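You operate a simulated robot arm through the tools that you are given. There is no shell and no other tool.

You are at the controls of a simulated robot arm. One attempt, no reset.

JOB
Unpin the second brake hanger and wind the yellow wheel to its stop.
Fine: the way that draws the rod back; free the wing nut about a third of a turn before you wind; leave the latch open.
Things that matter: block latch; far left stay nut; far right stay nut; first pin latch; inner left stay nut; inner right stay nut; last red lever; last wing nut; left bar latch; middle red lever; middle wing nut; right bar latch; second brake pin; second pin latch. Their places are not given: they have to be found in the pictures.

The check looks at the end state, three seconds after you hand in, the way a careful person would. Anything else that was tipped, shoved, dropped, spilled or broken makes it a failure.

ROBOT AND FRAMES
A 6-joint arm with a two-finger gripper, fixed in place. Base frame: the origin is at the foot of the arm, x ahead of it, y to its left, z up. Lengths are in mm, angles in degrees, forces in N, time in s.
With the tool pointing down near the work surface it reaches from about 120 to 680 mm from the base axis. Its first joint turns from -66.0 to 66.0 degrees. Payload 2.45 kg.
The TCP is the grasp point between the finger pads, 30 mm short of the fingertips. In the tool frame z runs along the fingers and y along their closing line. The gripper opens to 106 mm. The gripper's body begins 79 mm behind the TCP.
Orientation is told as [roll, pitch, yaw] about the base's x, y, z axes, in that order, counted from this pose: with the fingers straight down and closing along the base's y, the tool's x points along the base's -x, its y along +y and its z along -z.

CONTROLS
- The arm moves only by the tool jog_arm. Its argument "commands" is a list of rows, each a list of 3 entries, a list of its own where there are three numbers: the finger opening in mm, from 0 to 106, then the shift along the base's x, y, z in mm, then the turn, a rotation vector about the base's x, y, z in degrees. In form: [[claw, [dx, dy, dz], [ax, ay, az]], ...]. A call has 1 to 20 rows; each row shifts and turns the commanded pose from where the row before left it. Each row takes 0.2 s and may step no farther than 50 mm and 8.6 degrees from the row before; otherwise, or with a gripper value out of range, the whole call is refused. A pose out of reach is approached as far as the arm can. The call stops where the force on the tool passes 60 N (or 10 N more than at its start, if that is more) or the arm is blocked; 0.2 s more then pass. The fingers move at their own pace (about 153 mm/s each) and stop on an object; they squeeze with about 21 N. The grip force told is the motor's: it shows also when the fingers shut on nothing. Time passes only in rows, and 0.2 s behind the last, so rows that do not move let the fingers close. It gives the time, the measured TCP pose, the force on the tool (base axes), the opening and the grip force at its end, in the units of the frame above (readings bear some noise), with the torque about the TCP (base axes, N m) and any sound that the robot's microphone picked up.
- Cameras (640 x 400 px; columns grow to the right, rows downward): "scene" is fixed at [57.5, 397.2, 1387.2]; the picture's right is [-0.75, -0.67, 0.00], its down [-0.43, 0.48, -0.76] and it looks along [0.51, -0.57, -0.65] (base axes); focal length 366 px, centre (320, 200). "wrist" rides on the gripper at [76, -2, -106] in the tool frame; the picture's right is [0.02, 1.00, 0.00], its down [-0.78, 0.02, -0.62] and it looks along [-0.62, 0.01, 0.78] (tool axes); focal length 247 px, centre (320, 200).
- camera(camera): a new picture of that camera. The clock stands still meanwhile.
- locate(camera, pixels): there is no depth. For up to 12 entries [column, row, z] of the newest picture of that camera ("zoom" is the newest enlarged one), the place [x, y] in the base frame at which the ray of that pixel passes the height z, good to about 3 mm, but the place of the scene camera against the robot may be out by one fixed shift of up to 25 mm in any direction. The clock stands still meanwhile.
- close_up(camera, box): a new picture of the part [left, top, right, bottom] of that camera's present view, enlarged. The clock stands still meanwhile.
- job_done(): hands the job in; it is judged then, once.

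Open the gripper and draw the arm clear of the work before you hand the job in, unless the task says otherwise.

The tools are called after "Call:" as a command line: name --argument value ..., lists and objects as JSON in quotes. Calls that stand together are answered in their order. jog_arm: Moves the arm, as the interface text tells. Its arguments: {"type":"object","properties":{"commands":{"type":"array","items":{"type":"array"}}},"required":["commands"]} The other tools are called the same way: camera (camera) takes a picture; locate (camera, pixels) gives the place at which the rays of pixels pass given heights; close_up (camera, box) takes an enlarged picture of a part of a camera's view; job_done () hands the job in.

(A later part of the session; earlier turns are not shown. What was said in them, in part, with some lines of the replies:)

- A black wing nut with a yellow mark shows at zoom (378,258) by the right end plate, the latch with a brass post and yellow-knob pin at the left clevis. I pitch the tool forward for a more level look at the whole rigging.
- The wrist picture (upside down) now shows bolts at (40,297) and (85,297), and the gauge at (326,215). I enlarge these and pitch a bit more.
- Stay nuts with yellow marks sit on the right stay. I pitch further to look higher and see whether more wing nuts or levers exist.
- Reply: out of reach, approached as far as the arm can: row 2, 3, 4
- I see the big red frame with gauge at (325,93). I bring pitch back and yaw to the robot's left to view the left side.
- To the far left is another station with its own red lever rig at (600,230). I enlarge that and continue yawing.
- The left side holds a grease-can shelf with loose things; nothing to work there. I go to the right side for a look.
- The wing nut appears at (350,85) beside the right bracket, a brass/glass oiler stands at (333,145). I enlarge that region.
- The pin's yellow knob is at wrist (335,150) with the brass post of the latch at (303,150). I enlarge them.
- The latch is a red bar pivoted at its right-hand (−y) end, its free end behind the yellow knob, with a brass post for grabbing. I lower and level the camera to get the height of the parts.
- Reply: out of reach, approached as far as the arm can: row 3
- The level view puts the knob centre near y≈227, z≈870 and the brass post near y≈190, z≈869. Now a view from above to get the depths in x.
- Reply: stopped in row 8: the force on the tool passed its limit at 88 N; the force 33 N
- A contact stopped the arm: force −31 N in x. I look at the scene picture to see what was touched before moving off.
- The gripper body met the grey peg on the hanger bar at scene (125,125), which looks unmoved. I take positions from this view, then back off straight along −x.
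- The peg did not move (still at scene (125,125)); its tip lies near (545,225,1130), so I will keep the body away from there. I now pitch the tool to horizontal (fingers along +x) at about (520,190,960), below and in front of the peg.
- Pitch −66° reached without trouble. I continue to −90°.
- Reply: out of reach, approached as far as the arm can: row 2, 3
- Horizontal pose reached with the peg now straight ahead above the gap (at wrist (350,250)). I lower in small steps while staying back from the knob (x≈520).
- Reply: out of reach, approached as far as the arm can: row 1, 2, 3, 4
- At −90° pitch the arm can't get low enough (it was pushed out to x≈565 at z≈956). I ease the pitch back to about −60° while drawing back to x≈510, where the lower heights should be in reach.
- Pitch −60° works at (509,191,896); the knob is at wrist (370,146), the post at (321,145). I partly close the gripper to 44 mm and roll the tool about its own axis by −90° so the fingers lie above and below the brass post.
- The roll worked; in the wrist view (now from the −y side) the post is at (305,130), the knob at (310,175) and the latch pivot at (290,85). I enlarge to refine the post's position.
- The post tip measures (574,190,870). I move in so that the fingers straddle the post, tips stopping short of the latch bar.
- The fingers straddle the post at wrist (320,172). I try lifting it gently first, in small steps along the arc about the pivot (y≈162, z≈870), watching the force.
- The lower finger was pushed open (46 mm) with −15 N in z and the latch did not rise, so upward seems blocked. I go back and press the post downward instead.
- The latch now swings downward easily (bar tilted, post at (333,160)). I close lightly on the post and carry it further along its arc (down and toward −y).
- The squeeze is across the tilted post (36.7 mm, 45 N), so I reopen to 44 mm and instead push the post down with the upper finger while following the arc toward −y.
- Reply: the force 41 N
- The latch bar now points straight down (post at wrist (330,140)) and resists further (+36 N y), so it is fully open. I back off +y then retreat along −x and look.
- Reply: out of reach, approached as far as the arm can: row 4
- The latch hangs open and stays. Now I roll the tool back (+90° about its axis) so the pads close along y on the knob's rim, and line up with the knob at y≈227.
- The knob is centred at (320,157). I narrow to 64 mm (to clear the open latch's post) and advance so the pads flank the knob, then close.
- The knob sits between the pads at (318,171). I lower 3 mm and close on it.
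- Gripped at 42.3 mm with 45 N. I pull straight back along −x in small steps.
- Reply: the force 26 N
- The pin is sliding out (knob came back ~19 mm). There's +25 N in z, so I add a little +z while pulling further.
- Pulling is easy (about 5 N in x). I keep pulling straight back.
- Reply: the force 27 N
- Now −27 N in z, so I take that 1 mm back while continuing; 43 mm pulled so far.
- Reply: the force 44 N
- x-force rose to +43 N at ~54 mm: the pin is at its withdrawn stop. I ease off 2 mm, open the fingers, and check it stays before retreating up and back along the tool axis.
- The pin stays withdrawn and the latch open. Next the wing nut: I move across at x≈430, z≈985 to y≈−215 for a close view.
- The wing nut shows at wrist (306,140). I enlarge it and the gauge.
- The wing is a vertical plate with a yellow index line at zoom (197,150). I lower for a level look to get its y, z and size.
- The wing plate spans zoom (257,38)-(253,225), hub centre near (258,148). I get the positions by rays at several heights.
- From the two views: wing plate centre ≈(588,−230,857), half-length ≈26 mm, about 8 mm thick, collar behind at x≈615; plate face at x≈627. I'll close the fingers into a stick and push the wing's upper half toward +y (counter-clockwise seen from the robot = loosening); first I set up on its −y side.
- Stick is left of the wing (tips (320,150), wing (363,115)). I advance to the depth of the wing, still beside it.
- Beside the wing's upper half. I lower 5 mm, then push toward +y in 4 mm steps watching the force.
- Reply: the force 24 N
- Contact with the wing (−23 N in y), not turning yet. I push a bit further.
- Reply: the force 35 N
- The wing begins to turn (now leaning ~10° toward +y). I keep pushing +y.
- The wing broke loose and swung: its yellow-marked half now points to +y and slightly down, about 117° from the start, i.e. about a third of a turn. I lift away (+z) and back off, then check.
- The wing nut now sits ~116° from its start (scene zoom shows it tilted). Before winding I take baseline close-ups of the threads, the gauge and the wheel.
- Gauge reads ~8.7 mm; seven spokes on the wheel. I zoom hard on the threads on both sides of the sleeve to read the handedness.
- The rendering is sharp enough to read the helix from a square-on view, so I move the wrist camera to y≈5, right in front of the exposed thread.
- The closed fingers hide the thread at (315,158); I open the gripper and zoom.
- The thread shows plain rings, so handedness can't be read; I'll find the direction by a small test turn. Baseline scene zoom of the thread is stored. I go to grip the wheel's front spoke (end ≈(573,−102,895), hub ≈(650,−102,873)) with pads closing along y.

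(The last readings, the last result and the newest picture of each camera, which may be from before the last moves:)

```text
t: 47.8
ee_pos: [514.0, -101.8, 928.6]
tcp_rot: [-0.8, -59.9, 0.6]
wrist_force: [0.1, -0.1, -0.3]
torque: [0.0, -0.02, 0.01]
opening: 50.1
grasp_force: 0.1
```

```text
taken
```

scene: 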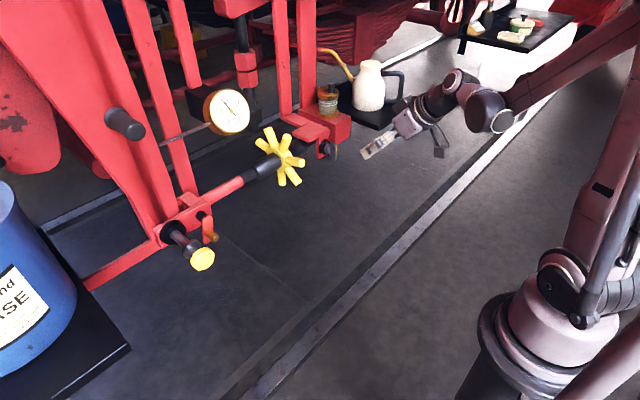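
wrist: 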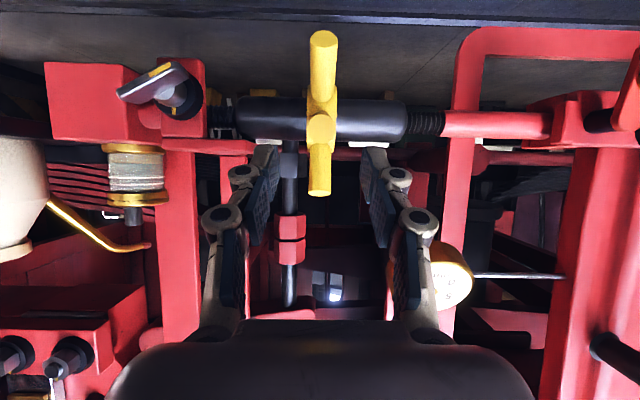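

The wheel is straight ahead: front spoke end at (321,127), upper spoke end (320,190), lower one (323,40). I refine by locate.

Call:
locate --camera "wrist" --pixels '[[321, 127, 890], [321, 127, 894], [320, 190, 942], [323, 40, 825]]'

```text
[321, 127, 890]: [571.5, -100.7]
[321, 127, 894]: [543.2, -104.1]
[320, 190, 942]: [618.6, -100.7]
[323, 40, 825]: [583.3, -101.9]
```

I advance along the tool axis so the front spoke lies between the pads, then close.

Call:
jog_arm --commands '[[50, [15, 0, -9], [0, 0, 0]], [50, [15, 0, -9], [0, 0, 0]], [50, [15, 0, -9], [0, 0, 0]], [50, [13, 0, -8], [0, 0, 0]]]'

Call:
camera --camera "wrist"

```text
t: 48.8
ee_pos: [571.4, -102.3, 891.6]
tcp_rot: [-0.9, -59.8, 0.5]
wrist_force: [0.0, 0.0, 0.5]
torque: [0.0, -0.02, 0.02]
opening: 50.1
grasp_force: 0.0
```

```text
taken
```

wrist: 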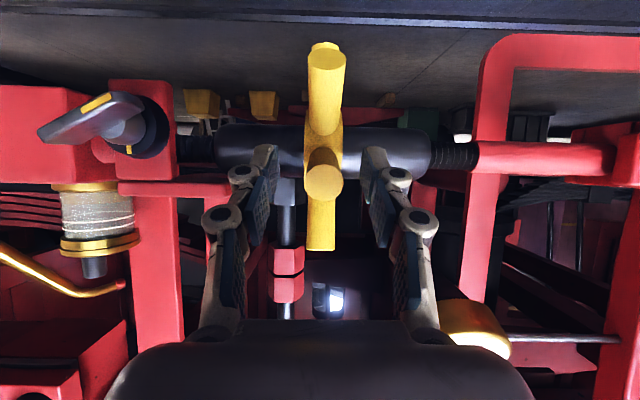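

The front spoke end (323,182) is between the pads. I close on it.

Call:
jog_arm --commands '[[14, [0, 0, 0], [0, 0, 0]], [14, [0, 0, 0], [0, 0, 0]], [14, [0, 0, 0], [0, 0, 0]]]'

Call:
camera --camera "wrist"

```text
t: 49.6
ee_pos: [570.6, -99.0, 892.5]
tcp_rot: [-0.7, -59.8, 0.6]
wrist_force: [0.3, 16.5, 0.5]
torque: [0.16, -0.02, 0.53]
opening: 21.3
grasp_force: 44.3
```

```text
taken
```

wrist: 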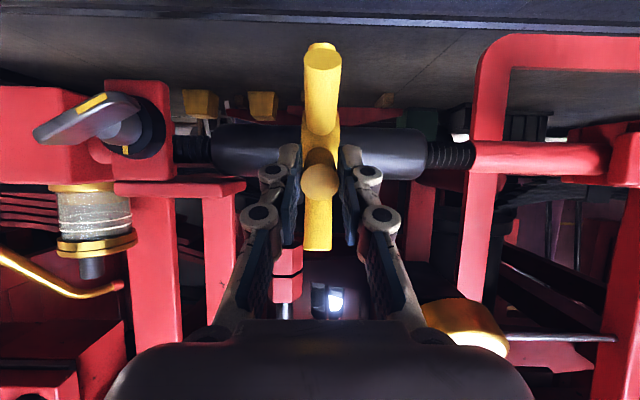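

Grip holds at 21.3 mm (16 N sideways, so I re-centre +3 mm in y). I turn the spoke upward along its arc by about 20° as a test and watch the forces.

Call:
jog_arm --commands '[[14, [0, 3, 0], [0, 0, 0]], [14, [1.8, 0, 5.8], [0, 0, 0]], [14, [2.2, 0, 5.5], [0, 0, 0]]]'

Call:
close_up --camera "wrist" --box '[200, 20, 500, 260]'

```text
t: 50.4
ee_pos: [573.8, -100.7, 901.2]
tcp_rot: [-0.9, -59.4, 0.8]
wrist_force: [-0.2, 3.4, -23.2]
torque: [0.03, 1.7, 0.08]
opening: 21.5
grasp_force: 44.6
```

```text
1.67 times, centred on (350, 140) of wrist
```

zoom: 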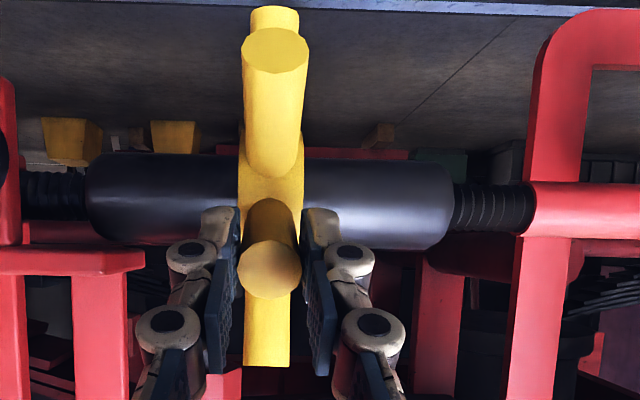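

Resistance is ~23 N but it is moving (z rose 9 mm). I continue another ~20° along the arc and then compare the thread and gauge pictures.

Call:
jog_arm --commands '[[14, [2.8, 0, 5.4], [0, 0, 0]], [14, [3.1, 0, 5.1], [0, 0, 0]], [14, [3.7, 0, 4.8], [0, 0, 0]], [14, [4, 0, 4.5], [0, 0, 0]]]'

Call:
close_up --camera "wrist" --box '[200, 20, 500, 260]'

Call:
close_up --camera "scene" --box '[245, 160, 275, 180]'

Call:
close_up --camera "scene" --box '[195, 80, 260, 140]'

```text
t: 51.4
ee_pos: [586.5, -99.2, 923.1]
tcp_rot: [-0.6, -59.5, 0.7]
wrist_force: [-25.6, -1.9, -6.8]
torque: [-0.03, 1.63, -0.05]
opening: 21.6
grasp_force: 45.0
```

```text
1.67 times, centred on (350, 140) of wrist
```

zoom: 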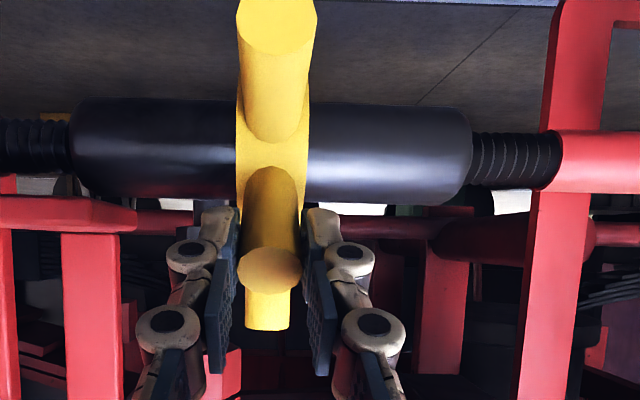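

```text
16.00 times, centred on (260, 170) of scene
```

zoom: 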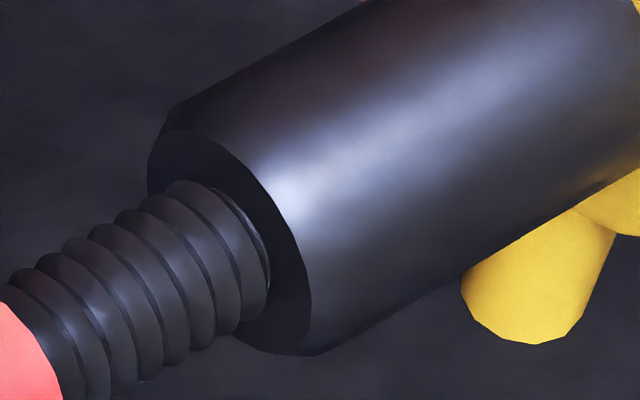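

```text
6.67 times, centred on (228, 110) of scene
```

zoom: 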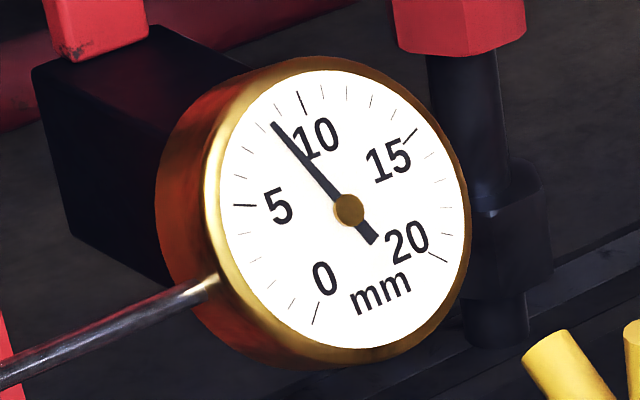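

The red rod edge moved outward (about 1 mm toward +y) with the front spoke going up, so drawing the rod back means the front goes down. I reverse: carry this spoke down along its arc.

Call:
jog_arm --commands '[[14, [-3.5, 0, -2], [0, 0, 0]], [14, [-6, 0, -7.5], [0, 0, 0]], [14, [-5, 0, -8.3], [0, 0, 0]], [14, [-3.7, 0, -8.8], [0, 0, 0]], [14, [-2.5, 0, -9.3], [0, 0, 0]]]'

Call:
close_up --camera "scene" --box '[245, 160, 275, 180]'

Call:
close_up --camera "wrist" --box '[200, 20, 500, 260]'

```text
t: 52.6
ee_pos: [567.6, -100.0, 888.2]
tcp_rot: [-1.1, -59.9, 0.5]
wrist_force: [0.8, -11.2, 2.9]
torque: [-0.04, -0.16, -0.25]
opening: 21.7
grasp_force: 5.3
```

```text
16.00 times, centred on (260, 170) of scene
```

zoom: 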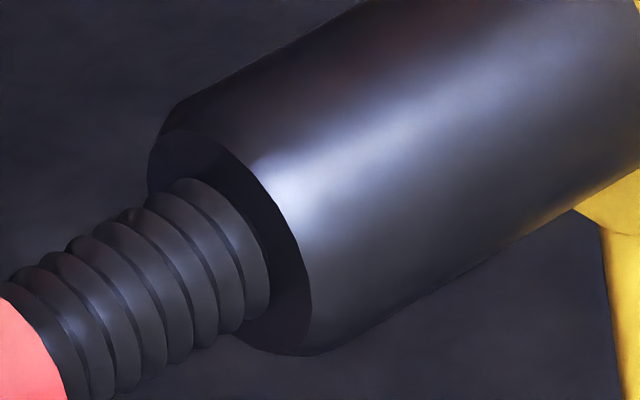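

```text
1.67 times, centred on (350, 140) of wrist
```

zoom: 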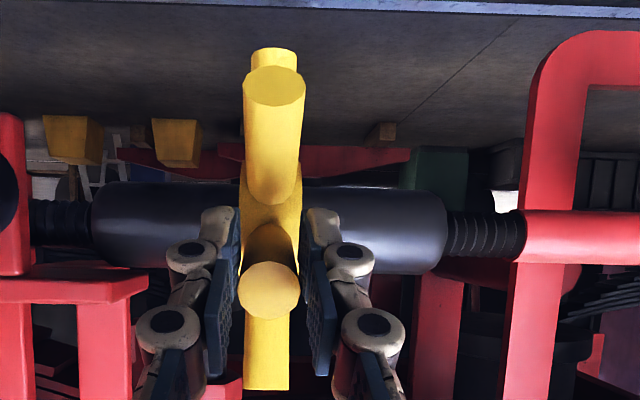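

The rod edge returned to near the baseline, so downward is right. The grip reading dropped to 5 N; I continue a little and check it.

Call:
jog_arm --commands '[[10, [-1.2, 0, -9.6], [0, 0, 0]], [10, [0.2, 0, -9.6], [0, 0, 0]]]'

Call:
close_up --camera "wrist" --box '[200, 20, 500, 260]'

```text
t: 53.2
ee_pos: [566.2, -99.2, 871.4]
tcp_rot: [-0.9, -60.1, 0.5]
wrist_force: [-4.1, -9.4, 16.2]
torque: [0.07, -1.28, -0.06]
opening: 20.4
grasp_force: 44.7
```

```text
1.67 times, centred on (350, 140) of wrist
```

zoom: 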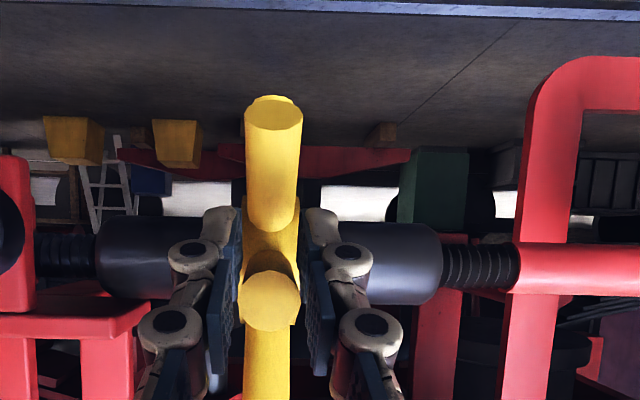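

Grip is back at 45 N and the wheel follows. I continue the stroke downwards.

Call:
jog_arm --commands '[[10, [1.0, 0, -8], [0, 0, 0]], [10, [1.5, 0, -7.5], [0, 0, 0]], [10, [2.4, 0, -7], [0, 0, 0]]]'

Call:
close_up --camera "wrist" --box '[200, 20, 500, 260]'

Call:
close_up --camera "scene" --box '[245, 160, 275, 180]'

```text
t: 54.0
ee_pos: [579.6, -101.2, 855.4]
tcp_rot: [-0.7, -59.7, 0.5]
wrist_force: [-0.6, 2.0, -0.9]
torque: [-0.07, -0.03, -0.06]
opening: 12.7
grasp_force: 1.4
out of reach, approached as far as the arm can: row 1, 2
```

```text
1.67 times, centred on (350, 140) of wrist
```

zoom: 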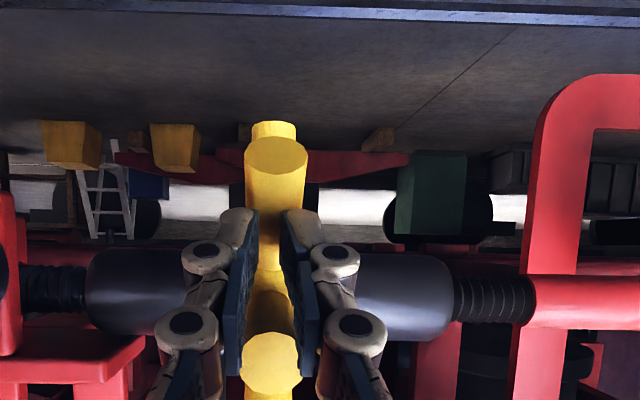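

```text
16.00 times, centred on (260, 170) of scene
```

zoom: 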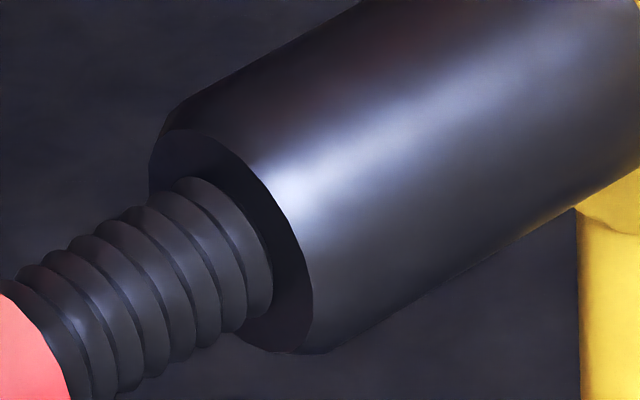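

The fingers slipped off below the spoke when the reach limit pushed them forward. I open, back off along the tool axis, and will work with a flatter pitch (−50°) from higher spokes.

Call:
jog_arm --commands '[[50, [0, 0, 0], [0, 0, 0]], [50, [0, 0, 0], [0, 0, 0]], [50, [-15, 0, 9], [0, 0, 0]], [50, [-15, 0, 14], [0, 2, 0]], [50, [-15, 0, 18], [0, 4, 0]], [50, [-10, 0, 25], [0, 4, 0]], [50, [0, 0, 20], [0, 0, 0]]]'

Call:
camera --camera "wrist"

Call:
close_up --camera "scene" --box '[220, 120, 320, 200]'

```text
t: 55.6
ee_pos: [526.9, -100.4, 945.7]
tcp_rot: [-0.6, -49.7, 0.4]
wrist_force: [-0.1, 0.5, 0.6]
torque: [0.0, 0.03, -0.01]
opening: 49.9
grasp_force: 0.1
out of reach, approached as far as the arm can: row 3
```

```text
taken
```

wrist: 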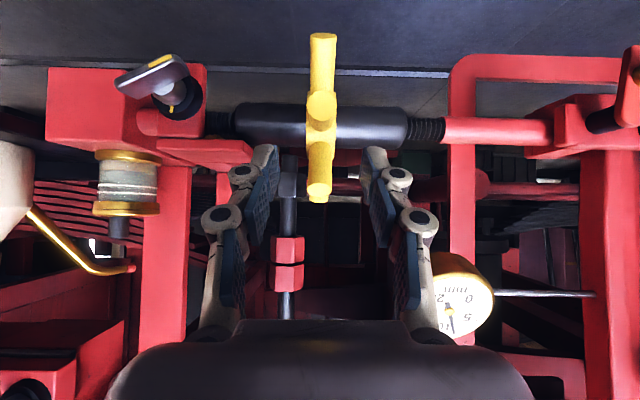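

```text
5.00 times, centred on (270, 160) of scene
```

zoom: 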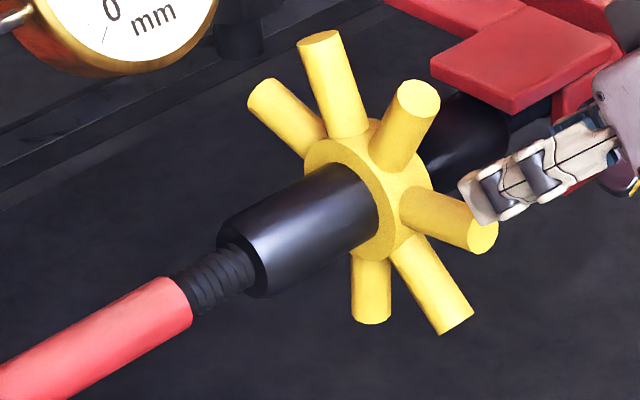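

The wheel now has spokes at about φ=9°, 60°, 111° (from the robot-facing horizontal, up). I go to the upper spoke (end at wrist (319,192)) and straddle it.

Call:
jog_arm --commands '[[46, [20, 0, 0], [0, 0, 0]], [46, [20, 0, -2], [0, 0, 0]], [46, [20, 0, -3], [0, 0, 0]], [46, [18, 0, -3], [0, 0, 0]]]'

Call:
camera --camera "wrist"

Call:
close_up --camera "scene" --box '[220, 100, 340, 200]'

```text
t: 56.6
ee_pos: [605.0, -103.5, 935.2]
tcp_rot: [-0.7, -49.9, 0.4]
wrist_force: [-0.8, -0.6, -0.3]
torque: [0.03, 0.03, -0.02]
opening: 45.7
grasp_force: 0.1
```

```text
taken
```

wrist: 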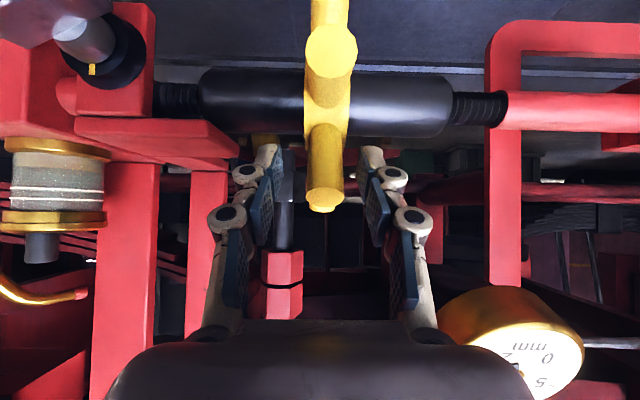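

```text
4.00 times, centred on (280, 150) of scene
```

zoom: 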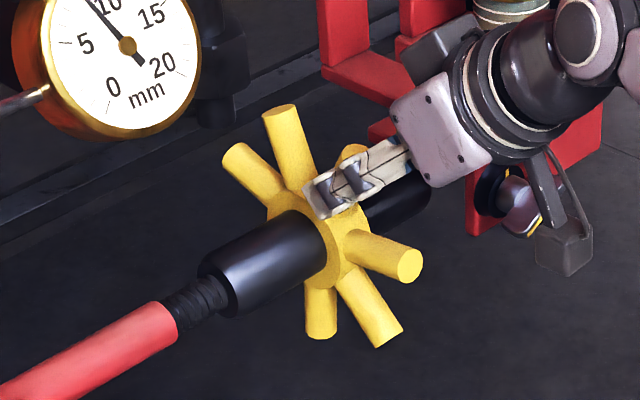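

The spoke (end at (321,200)) lies between the pads. I close and relieve any sideways load.

Call:
jog_arm --commands '[[10, [0, 1.5, 0], [0, 0, 0]], [10, [0, 0, 0], [0, 0, 0]], [10, [0, 0, 0], [0, 0, 0]]]'

```text
t: 57.4
ee_pos: [605.6, -100.1, 937.0]
tcp_rot: [-0.4, -49.8, 0.5]
wrist_force: [-5.5, 12.4, -3.1]
torque: [0.27, 0.47, 0.24]
opening: 21.3
grasp_force: 45.2
```

Gripped at 21.3 mm with 45 N. I carry the spoke down its arc from 60° to about 20°, with a small y relief.

Call:
jog_arm --commands '[[8, [-4, 2, -2.5], [0, 0, 0]], [8, [-5.9, 0, -4.8], [0, 0, 0]], [8, [-6.5, 0, -6.4], [0, 0, 0]], [8, [-6.1, 0, -7.2], [0, 0, 0]], [8, [-5, 0, -8.1], [0, 0, 0]]]'

Call:
camera --camera "wrist"

```text
t: 58.6
ee_pos: [576.0, -100.0, 907.5]
tcp_rot: [-0.8, -49.7, 0.5]
wrist_force: [-3.5, -0.3, 5.8]
torque: [0.05, -0.2, 0.14]
opening: 20.4
grasp_force: 41.2
```

```text
taken
```

wrist: 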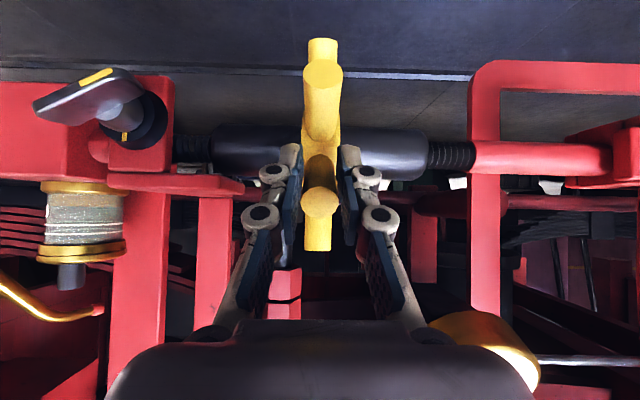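

The wheel follows with little resistance (~6 N). I continue the stroke to about −4°.

Call:
jog_arm --commands '[[8, [-3.9, 0, -8.6], [0, 0, 0]], [8, [-2.6, 0, -9.2], [0, 0, 0]], [8, [-1.3, 0, -9.4], [0, 0, 0]]]'

Call:
camera --camera "wrist"

Call:
close_up --camera "scene" --box '[245, 160, 275, 180]'

```text
t: 59.4
ee_pos: [570.2, -98.6, 879.6]
tcp_rot: [-0.7, -49.9, 0.4]
wrist_force: [-1.0, 0.9, 3.0]
torque: [-0.02, -0.03, 0.0]
opening: 7.8
grasp_force: 0.2
```

```text
taken
```

wrist: 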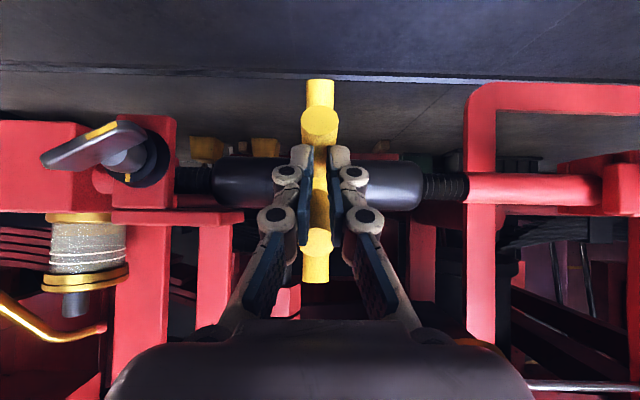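

```text
16.00 times, centred on (260, 170) of scene
```

zoom: 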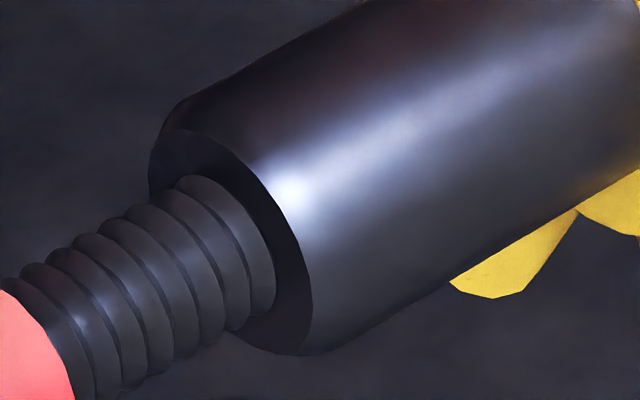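

The friction grip slipped again (opening fell to 8 mm) though the rod did draw in slightly (edge at (75,400) vs 68 at start). I switch to pushing: closed fingers as a stick pressing each front spoke down from above. First retreat −x from between the spokes.

Call:
jog_arm --commands '[[0, [-25, 0, 0], [0, 0, 0]], [0, [-25, 0, 0], [0, 0, 0]], [0, [0, -1, 27], [0, 0, 0]], [0, [2, -1, 28], [0, 0, 0]]]'

Call:
camera --camera "wrist"

```text
t: 60.4
ee_pos: [523.1, -102.0, 937.4]
tcp_rot: [-0.8, -49.9, 0.5]
wrist_force: [0.5, -0.1, -0.4]
torque: [0.01, 0.06, 0.01]
opening: 0.1
grasp_force: 21.0
```

```text
taken
```

wrist: 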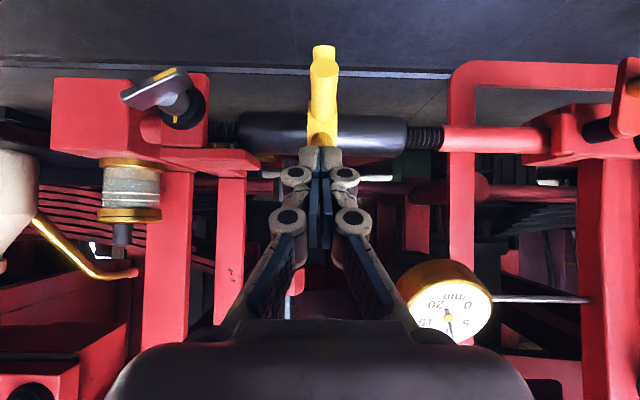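

Stick in front of the wheel at z≈937. I go over the front-upper spoke and push it down in about 9 mm steps.

Call:
jog_arm --commands '[[0, [20, 2, 10], [0, 0, 0]], [0, [20, 0, 5], [0, 0, 0]], [0, [20, 0, 0], [0, 0, 0]], [0, [-1, 0, -9], [0, 0, 0]], [0, [-3, 0, -10], [0, 0, 0]], [0, [-4, 0, -9], [0, 0, 0]]]'

Call:
camera --camera "wrist"

Call:
close_up --camera "scene" --box '[220, 100, 340, 200]'

```text
t: 61.8
ee_pos: [574.1, -99.2, 922.8]
tcp_rot: [-0.7, -49.9, 0.4]
wrist_force: [0.3, 0.9, 3.0]
torque: [0.04, -0.09, -0.03]
opening: 6.1
grasp_force: 28.1
```

```text
taken
```

wrist: 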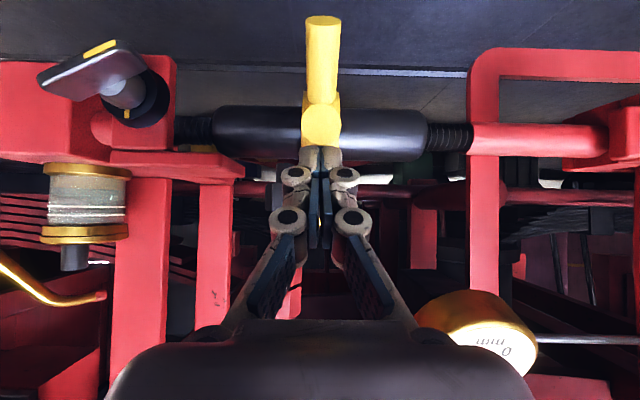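

```text
4.00 times, centred on (280, 150) of scene
```

zoom: 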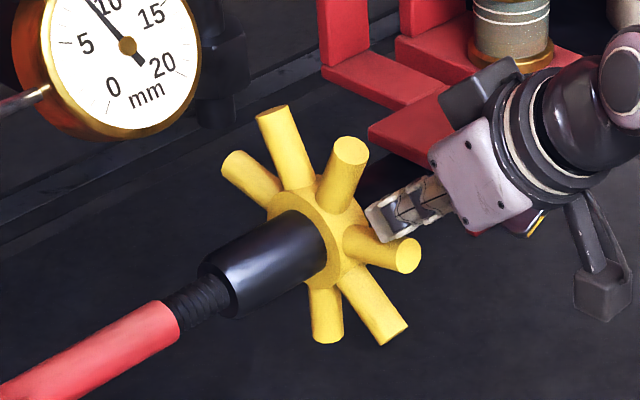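

The spoke's round top is wedging the fingertips apart (opening 6 mm). I lift 10 mm, shift 6 mm in +y so a single finger bears on the spoke, and push down again.

Call:
jog_arm --commands '[[0, [2, 0, 12], [0, 0, 0]], [0, [0, 6, 0], [0, 0, 0]], [0, [0, 0, -6], [0, 0, 0]], [0, [-2, 0, -8], [0, 0, 0]], [0, [-3.5, 0, -8], [0, 0, 0]]]'

Call:
close_up --camera "scene" --box '[220, 100, 340, 200]'

```text
t: 63.0
ee_pos: [570.7, -93.6, 912.9]
tcp_rot: [-0.7, -49.9, 0.4]
wrist_force: [1.1, 1.0, 2.5]
torque: [0.03, -0.05, 0.05]
opening: 0.0
grasp_force: 28.4
```

```text
4.00 times, centred on (280, 150) of scene
```

zoom: 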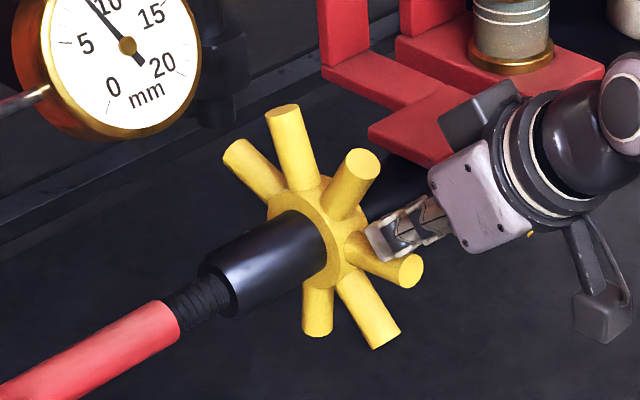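

Now the stick bears properly and the wheel turns with little force. I continue the push down to z≈877.

Call:
jog_arm --commands '[[0, [-2, 0, -9], [0, 0, 0]], [0, [0, 0, -9], [0, 0, 0]], [0, [1, 0, -9], [0, 0, 0]], [0, [1.5, 0, -9], [0, 0, 0]]]'

Call:
close_up --camera "scene" --box '[220, 100, 340, 200]'

Call:
camera --camera "wrist"

```text
t: 64.0
ee_pos: [571.7, -92.1, 876.3]
tcp_rot: [-0.6, -49.8, 0.5]
wrist_force: [-0.4, -1.6, 2.7]
torque: [-0.05, 0.0, -0.04]
opening: 0.0
grasp_force: 29.0
```

```text
4.00 times, centred on (280, 150) of scene
```

zoom: 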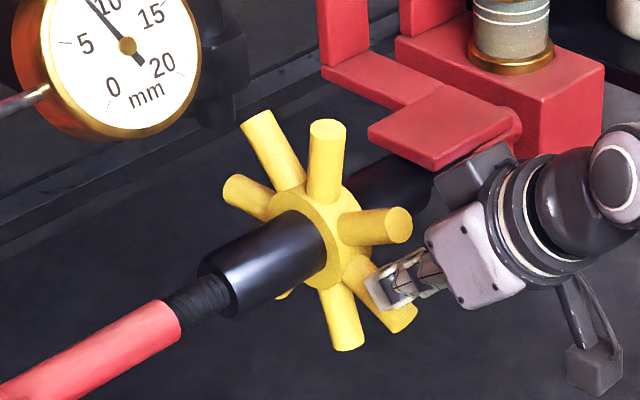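

```text
taken
```

wrist: 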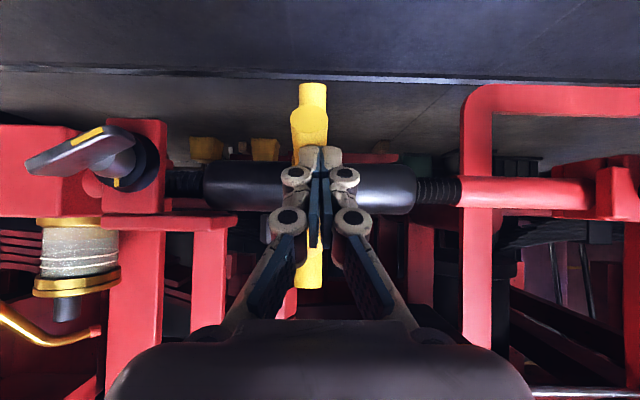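

The push stroke works well (spoke now near −27°, next one in place). I repeat as a full cycle: back, up, over, and down on the next spoke.

Call:
jog_arm --commands '[[0, [-25, -1, 0], [0, 0, 0]], [0, [-25, -1, 0], [0, 0, 0]], [0, [0, -1, 28], [0, 0, 0]], [0, [0, -1, 28], [0, 0, 0]], [0, [20, 0, 14], [0, 0, 0]], [0, [20, 0, 6], [0, 0, 0]], [0, [16, 0, 0], [0, 0, 0]], [0, [0, 0, -9.5], [0, 0, 0]], [0, [-1, 0, -9.5], [0, 0, 0]], [0, [-3, 0, -9.5], [0, 0, 0]], [0, [-3, 0, -9.5], [0, 0, 0]], [0, [-1.5, 0, -9.5], [0, 0, 0]], [0, [0, 0, -9.5], [0, 0, 0]], [0, [1, 0, -9.5], [0, 0, 0]], [0, [1.5, 0, -9.5], [0, 0, 0]]]'

Call:
close_up --camera "scene" --box '[220, 100, 340, 200]'

Call:
camera --camera "wrist"

```text
t: 67.2
ee_pos: [571.4, -95.6, 876.9]
tcp_rot: [-0.7, -49.9, 0.5]
wrist_force: [-0.4, 0.3, 1.7]
torque: [0.07, -0.05, 0.0]
opening: 0.2
grasp_force: 28.8
```

```text
4.00 times, centred on (280, 150) of scene
```

zoom: 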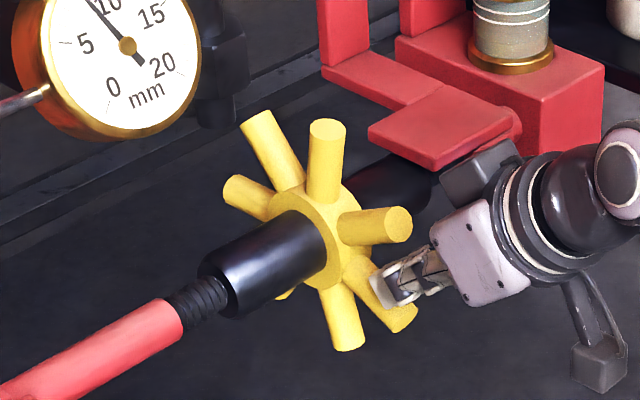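

```text
taken
```

wrist: 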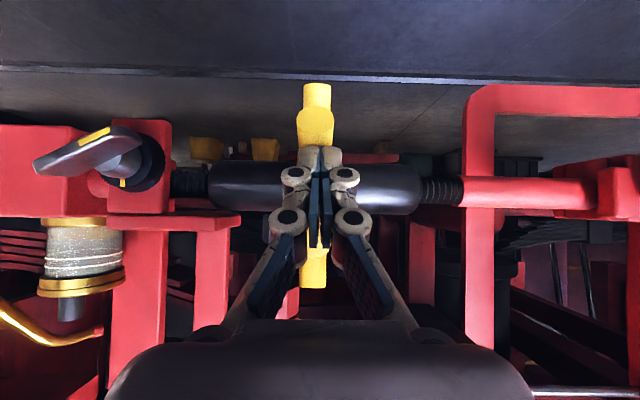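

The wheel looks one spoke further on. I verify the rod's progress with the same thread zoom.

Call:
close_up --camera "scene" --box '[245, 160, 275, 180]'

Call:
close_up --camera "scene" --box '[195, 80, 260, 140]'

```text
16.00 times, centred on (260, 170) of scene
```

zoom: 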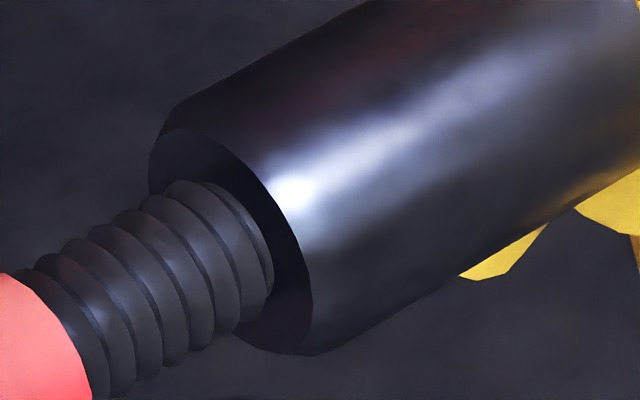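

```text
6.67 times, centred on (228, 110) of scene
```

zoom: 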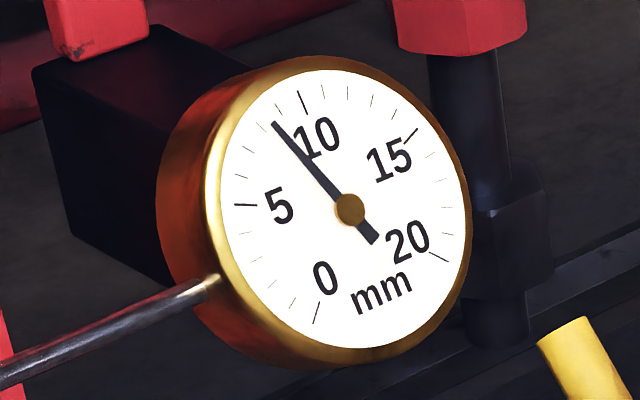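

The rod has drawn in about 3 mm (edge now at (94,400) vs (68,400)); the direction is right and the gauge is unaffected. I run two quicker cycles.

Call:
jog_arm --commands '[[0, [-48, 0, 4], [0, 0, 0]], [0, [0, 0, 46], [0, 0, 0]], [0, [30, 0, 24], [0, 0, 0]], [0, [24, 0, 2], [0, 0, 0]], [0, [-2, 0, -14], [0, 0, 0]], [0, [-4, 0, -15], [0, 0, 0]], [0, [-2.7, 0, -15], [0, 0, 0]], [0, [0, 0, -16], [0, 0, 0]], [0, [2.7, 0, -16], [0, 0, 0]], [0, [-48, 0, 4], [0, 0, 0]], [0, [0, 0, 46], [0, 0, 0]], [0, [30, 0, 24], [0, 0, 0]], [0, [24, 0, 2], [0, 0, 0]], [0, [-2, 0, -14], [0, 0, 0]], [0, [-4, 0, -15], [0, 0, 0]], [0, [-2.7, 0, -15], [0, 0, 0]], [0, [0, 0, -16], [0, 0, 0]], [0, [2.7, 0, -16], [0, 0, 0]]]'

Call:
close_up --camera "scene" --box '[220, 100, 340, 200]'

Call:
close_up --camera "scene" --box '[245, 160, 275, 180]'

Call:
camera --camera "wrist"

```text
t: 68.8
ee_pos: [572.4, -96.6, 918.7]
tcp_rot: [-0.6, -51.6, 0.1]
wrist_force: [-1.4, 1.3, 14.6]
torque: [-0.03, -0.14, 0.07]
opening: 0.1
grasp_force: 29.2
stopped in row 8: the force on the tool passed its limit at 90 N (the readings are from after the stop); the commanded pose is now the measured one
```

```text
4.00 times, centred on (280, 150) of scene
```

zoom: 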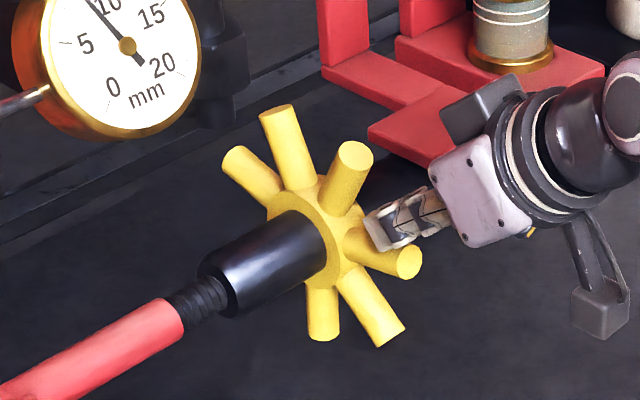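

```text
16.00 times, centred on (260, 170) of scene
```

zoom: 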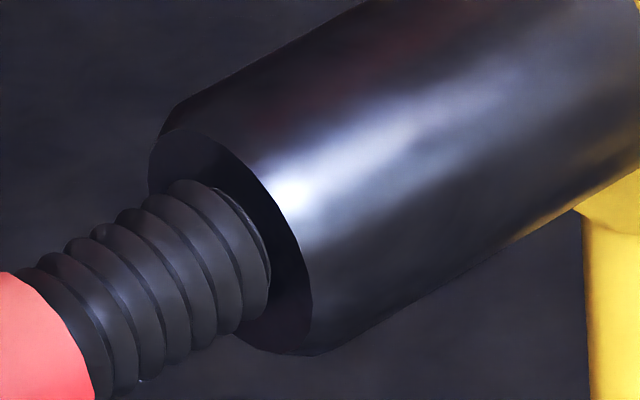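

```text
taken
```

wrist: 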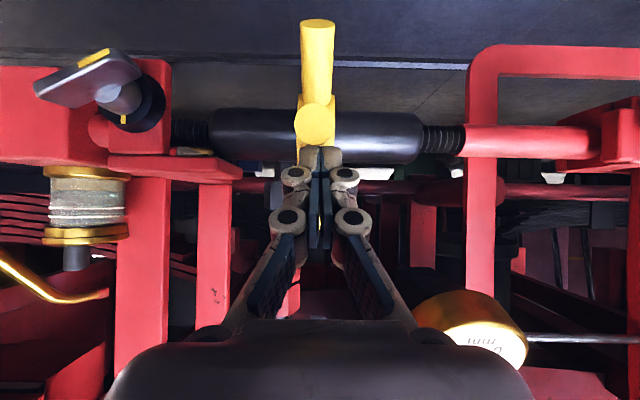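

The stroke stopped at 90 N after only ~10° of turn; this may be the wheel's stop. I press again gently in small steps to see whether the wheel yields.

Call:
jog_arm --commands '[[0, [0, 0, -2], [0, 0, 0]], [0, [0, 0, -2], [0, 0, 0]], [0, [0, 0, -2], [0, 0, 0]]]'

Call:
close_up --camera "scene" --box '[220, 100, 340, 200]'

Call:
close_up --camera "wrist" --box '[220, 0, 420, 260]'

```text
t: 69.5
ee_pos: [572.7, -96.3, 917.8]
tcp_rot: [-0.5, -52.4, -0.1]
wrist_force: [-0.7, 0.4, 11.2]
torque: [0.01, -0.15, 0.09]
opening: 0.0
grasp_force: 29.1
stopped in row 3: the force on the tool passed its limit at 64 N (the readings are from after the stop); the commanded pose is now the measured one
```

```text
4.00 times, centred on (280, 150) of scene
```

zoom: 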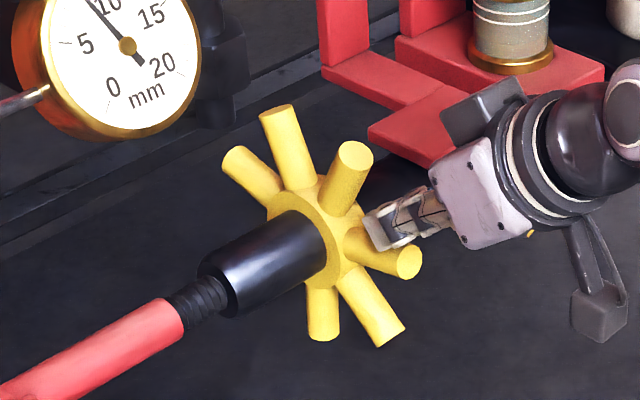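

```text
1.54 times, centred on (320, 130) of wrist
```

zoom: 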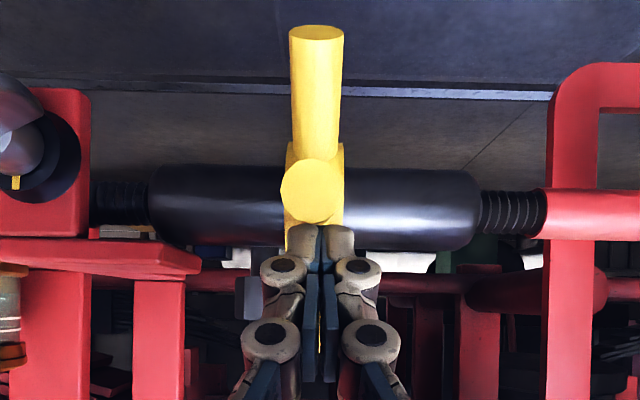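

With 64 N the wheel stays put. To rule out a jam of the stick, I lift, move 9 mm outward along the spoke, and press again near its end.

Call:
jog_arm --commands '[[0, [0, 0, 8], [0, 1.5, 0]], [0, [-9, 0, 4], [0, 1, 0]], [0, [0, 0, -4], [0, 0, 0]], [0, [0, 0, -3], [0, 0, 0]], [0, [0, 0, -2], [0, 0, 0]], [0, [0, 0, -2], [0, 0, 0]]]'

Call:
close_up --camera "scene" --box '[220, 100, 340, 200]'

Call:
camera --camera "wrist"

```text
t: 70.9
ee_pos: [566.0, -96.3, 920.8]
tcp_rot: [-0.5, -50.0, -0.2]
wrist_force: [-7.7, 2.3, 34.7]
torque: [-0.02, -0.25, -0.08]
opening: 0.0
grasp_force: 28.4
```

```text
4.00 times, centred on (280, 150) of scene
```

zoom: 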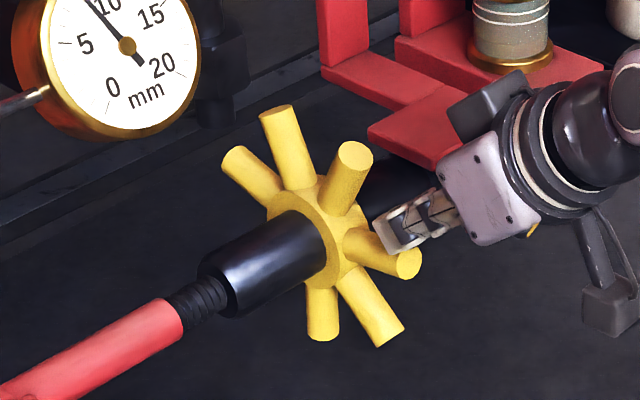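

```text
taken
```

wrist: 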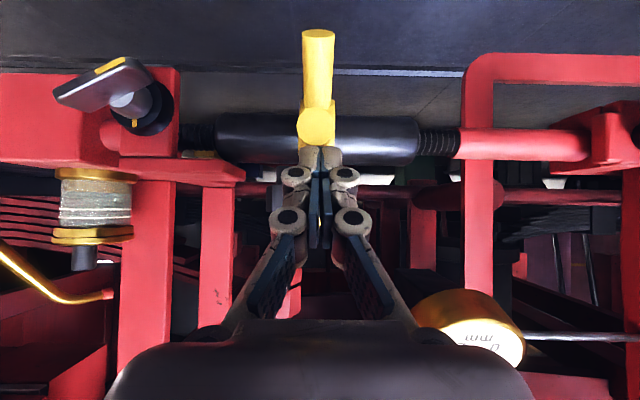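

Even pressing with 35 N near the spoke's end the wheel doesn't budge (spokes at identical pixels, e.g. (408,262)), so it sits at its stop. I lift off, retreat and inspect the whole rig.

Call:
jog_arm --commands '[[0, [0, 0, 8], [0, 0, 0]], [0, [-10, 0, 12], [0, 0, 0]], [0, [-35, 0, 15], [0, 0, 0]], [0, [-40, 0, 20], [0, 3, 0]], [0, [-40, 0, 20], [0, 4, 0]], [0, [-30, 0, 20], [0, 4, 0]]]'

Call:
camera --camera "scene"

Call:
close_up --camera "scene" --box '[220, 120, 320, 200]'

Call:
close_up --camera "scene" --box '[140, 180, 260, 280]'

Call:
close_up --camera "scene" --box '[195, 80, 260, 140]'

Call:
camera --camera "wrist"

```text
t: 72.3
ee_pos: [410.8, -95.2, 1012.7]
tcp_rot: [-0.5, -38.5, 0.0]
wrist_force: [0.4, 0.1, 0.0]
torque: [0.01, 0.02, -0.02]
opening: 0.0
grasp_force: 28.6
```

```text
taken
```

scene: 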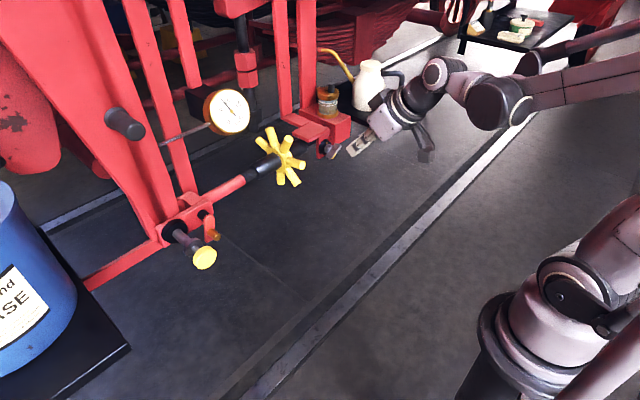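

```text
5.00 times, centred on (270, 160) of scene
```

zoom: 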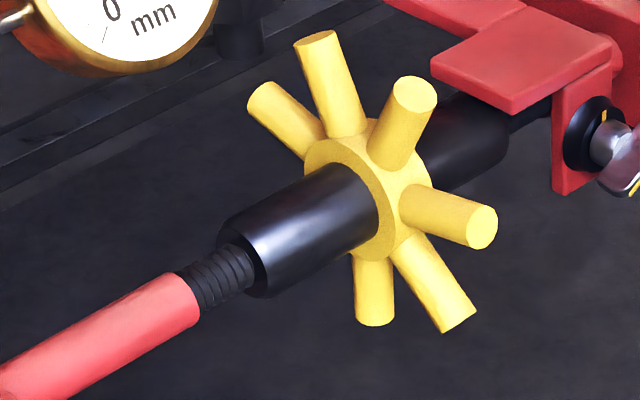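

```text
4.00 times, centred on (200, 230) of scene
```

zoom: 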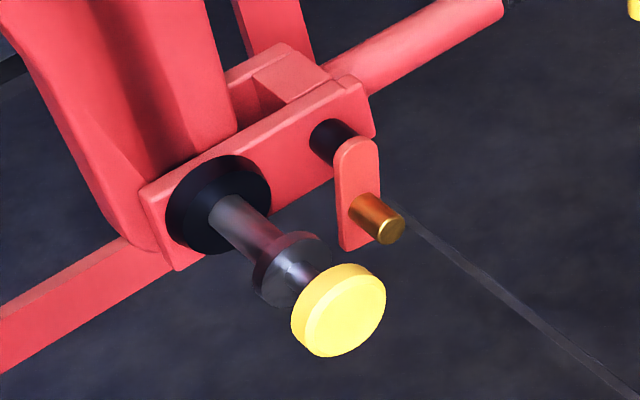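

```text
6.67 times, centred on (228, 110) of scene
```

zoom: 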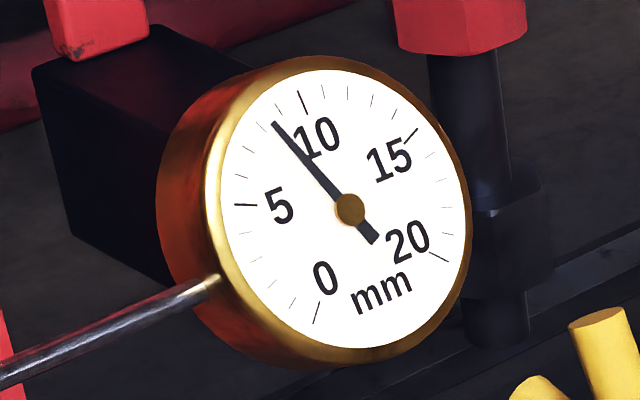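

```text
taken
```

wrist: 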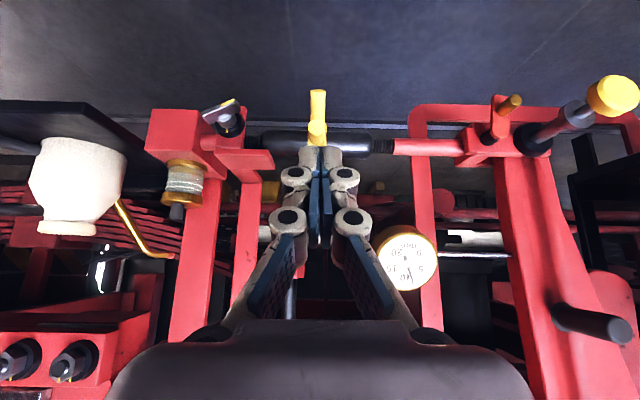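

Rod, clevis, pin and latch have all shifted back by ~2.5 mm while hanger and gauge stayed; the wheel is exactly where I left it. I now check the wing nut's angle square-on.

Call:
jog_arm --commands '[[60, [5, -40, -25], [0, -4, 0]], [106, [5, -45, -30], [0, -4, 0]], [106, [10, -44, -35], [0, -5.5, 0]], [106, [10, 0, -25], [0, 0, 0]]]'

Call:
camera --camera "wrist"

Call:
close_up --camera "wrist" --box '[270, 120, 390, 220]'

```text
refused: row 2 steps farther than a row can; nothing moved
```

```text
taken
```

wrist: 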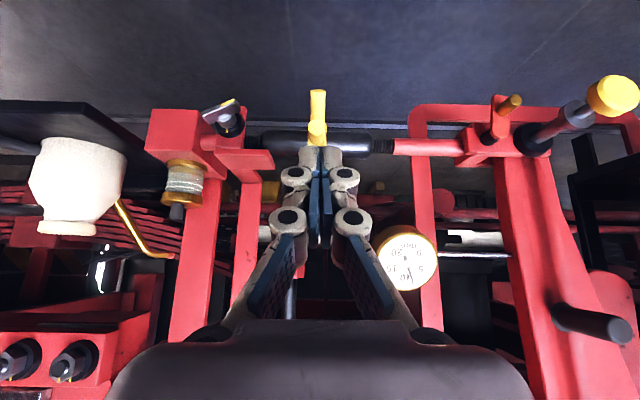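

```text
4.00 times, centred on (330, 170) of wrist
```

zoom: 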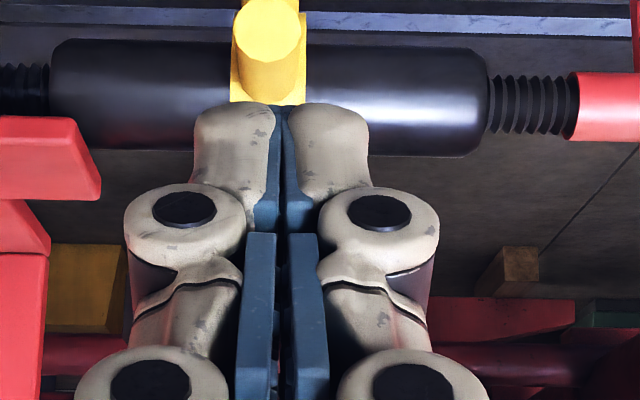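

The call was refused for a too-long step; I split it into smaller rows.

Call:
jog_arm --commands '[[60, [5, -35, -20], [0, -4, 0]], [106, [5, -35, -25], [0, -4, 0]], [106, [5, -35, -25], [0, -5, 0]], [106, [10, -25, -25], [0, 0, 0]], [106, [5, 0, -20], [0, 0, 0]]]'

Call:
camera --camera "wrist"

Call:
close_up --camera "wrist" --box '[260, 120, 380, 220]'

```text
t: 73.5
ee_pos: [439.2, -226.2, 896.3]
tcp_rot: [-0.5, -51.5, -0.1]
wrist_force: [-0.3, -0.2, -0.5]
torque: [-0.01, 0.0, -0.02]
opening: 105.8
grasp_force: 0.0
```

```text
taken
```

wrist: 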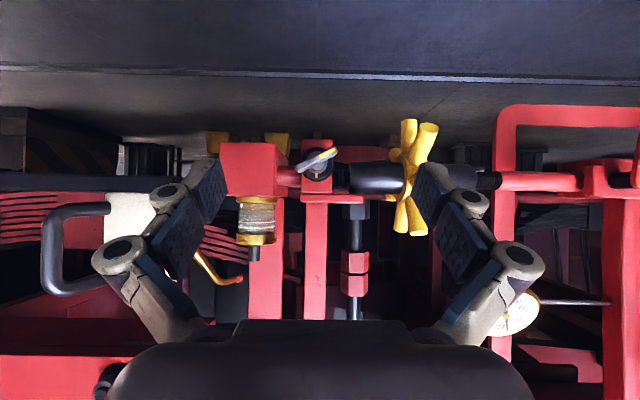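

```text
4.00 times, centred on (320, 170) of wrist
```

zoom: 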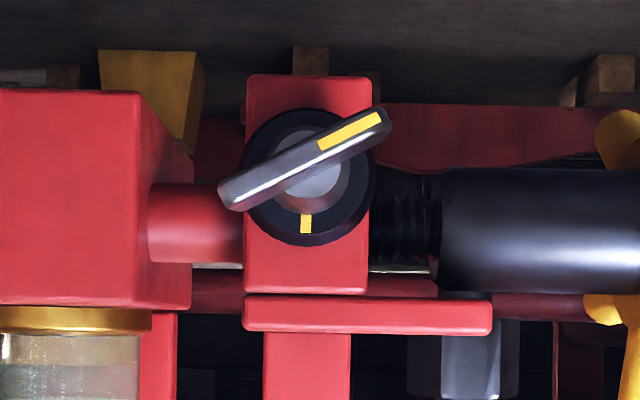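

The wing nut's yellow mark is ~117° from the collar mark, about a third of a turn. Now I draw the arm clear, back and up, with the gripper open.

Call:
jog_arm --commands '[[106, [-10, 10, 30], [0, 4, 0]], [106, [-20, 20, 35], [0, 4, 0]], [106, [-25, 25, 30], [0, 4, 0]], [106, [-25, 25, 30], [0, 4, 0]], [106, [-25, 25, 30], [0, 4, 0]], [106, [-25, 25, 30], [0, 0, 0]], [106, [-20, 25, 30], [0, 0, 0]]]'

Call:
camera --camera "scene"

Call:
camera --camera "wrist"

Call:
close_up --camera "scene" --box '[120, 60, 420, 290]'

```text
t: 75.1
ee_pos: [286.7, -73.3, 1111.2]
tcp_rot: [-0.6, -31.4, 0.0]
wrist_force: [-0.6, 0.0, 0.6]
torque: [0.0, -0.02, 0.02]
opening: 106.2
grasp_force: 0.0
```

```text
taken
```

scene: 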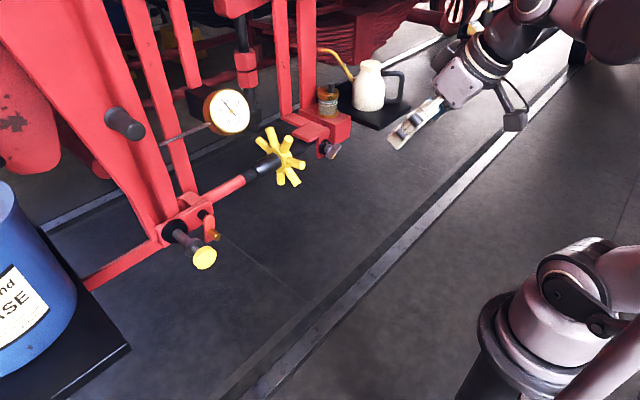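

```text
taken
```

wrist: 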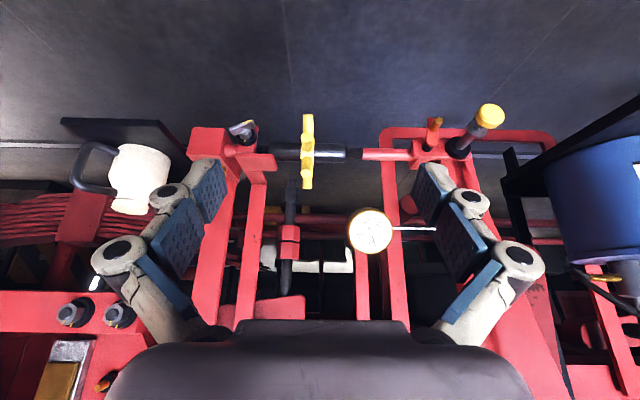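

```text
1.74 times, centred on (270, 175) of scene
```

zoom: 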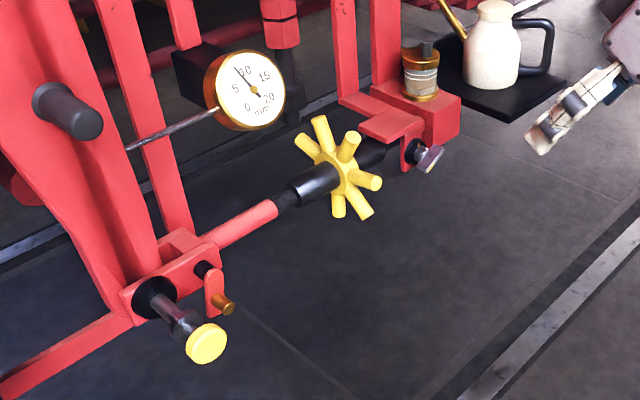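

Everything is in place: the latch hangs open at (213,228), the pin is withdrawn at (203,258), the wing nut is loosened, the wheel is at its stop, and the gauge, oiler and cans are where they were. The gripper is open and clear, so I hand in.

Call:
job_done

```text
The job is handed in.
```

I finished the job and handed it in. I have not seen the result of the check.

- **Latch:** the second pin latch is swung down about 90° and left hanging open.
- **Pin:** the second brake pin is pulled straight out about 54 mm, where it came up hard against a stop. It stayed out when I let go.
- **Wing nut:** the nut by the right-hand end plate is turned about 117° counter-clockwise as seen from the robot. It broke loose suddenly, so most of that turn came in one swing.
- **Wheel:** the wheel is wound about 155° past its starting position, with the front spoke going down. The rod, with its clevis, pin and latch, came back about 2.5 mm; the hanger and gauge did not move.
- **Stop:** the wheel did not move under pushes of 64 N and 35 N at two points on the spoke. I took that as its stop, though about 35 mm of thread is still showing.

- **Test turn:** to find the winding direction I first turned the wheel the wrong way by about 29°, then reversed it.
- **Contact:** early on the gripper body hit the grey peg on the hanger bar at 88 N. The peg looked unmoved in the pictures afterwards.

In the last pictures nothing else appeared disturbed. The gripper is open and the arm is drawn clear.
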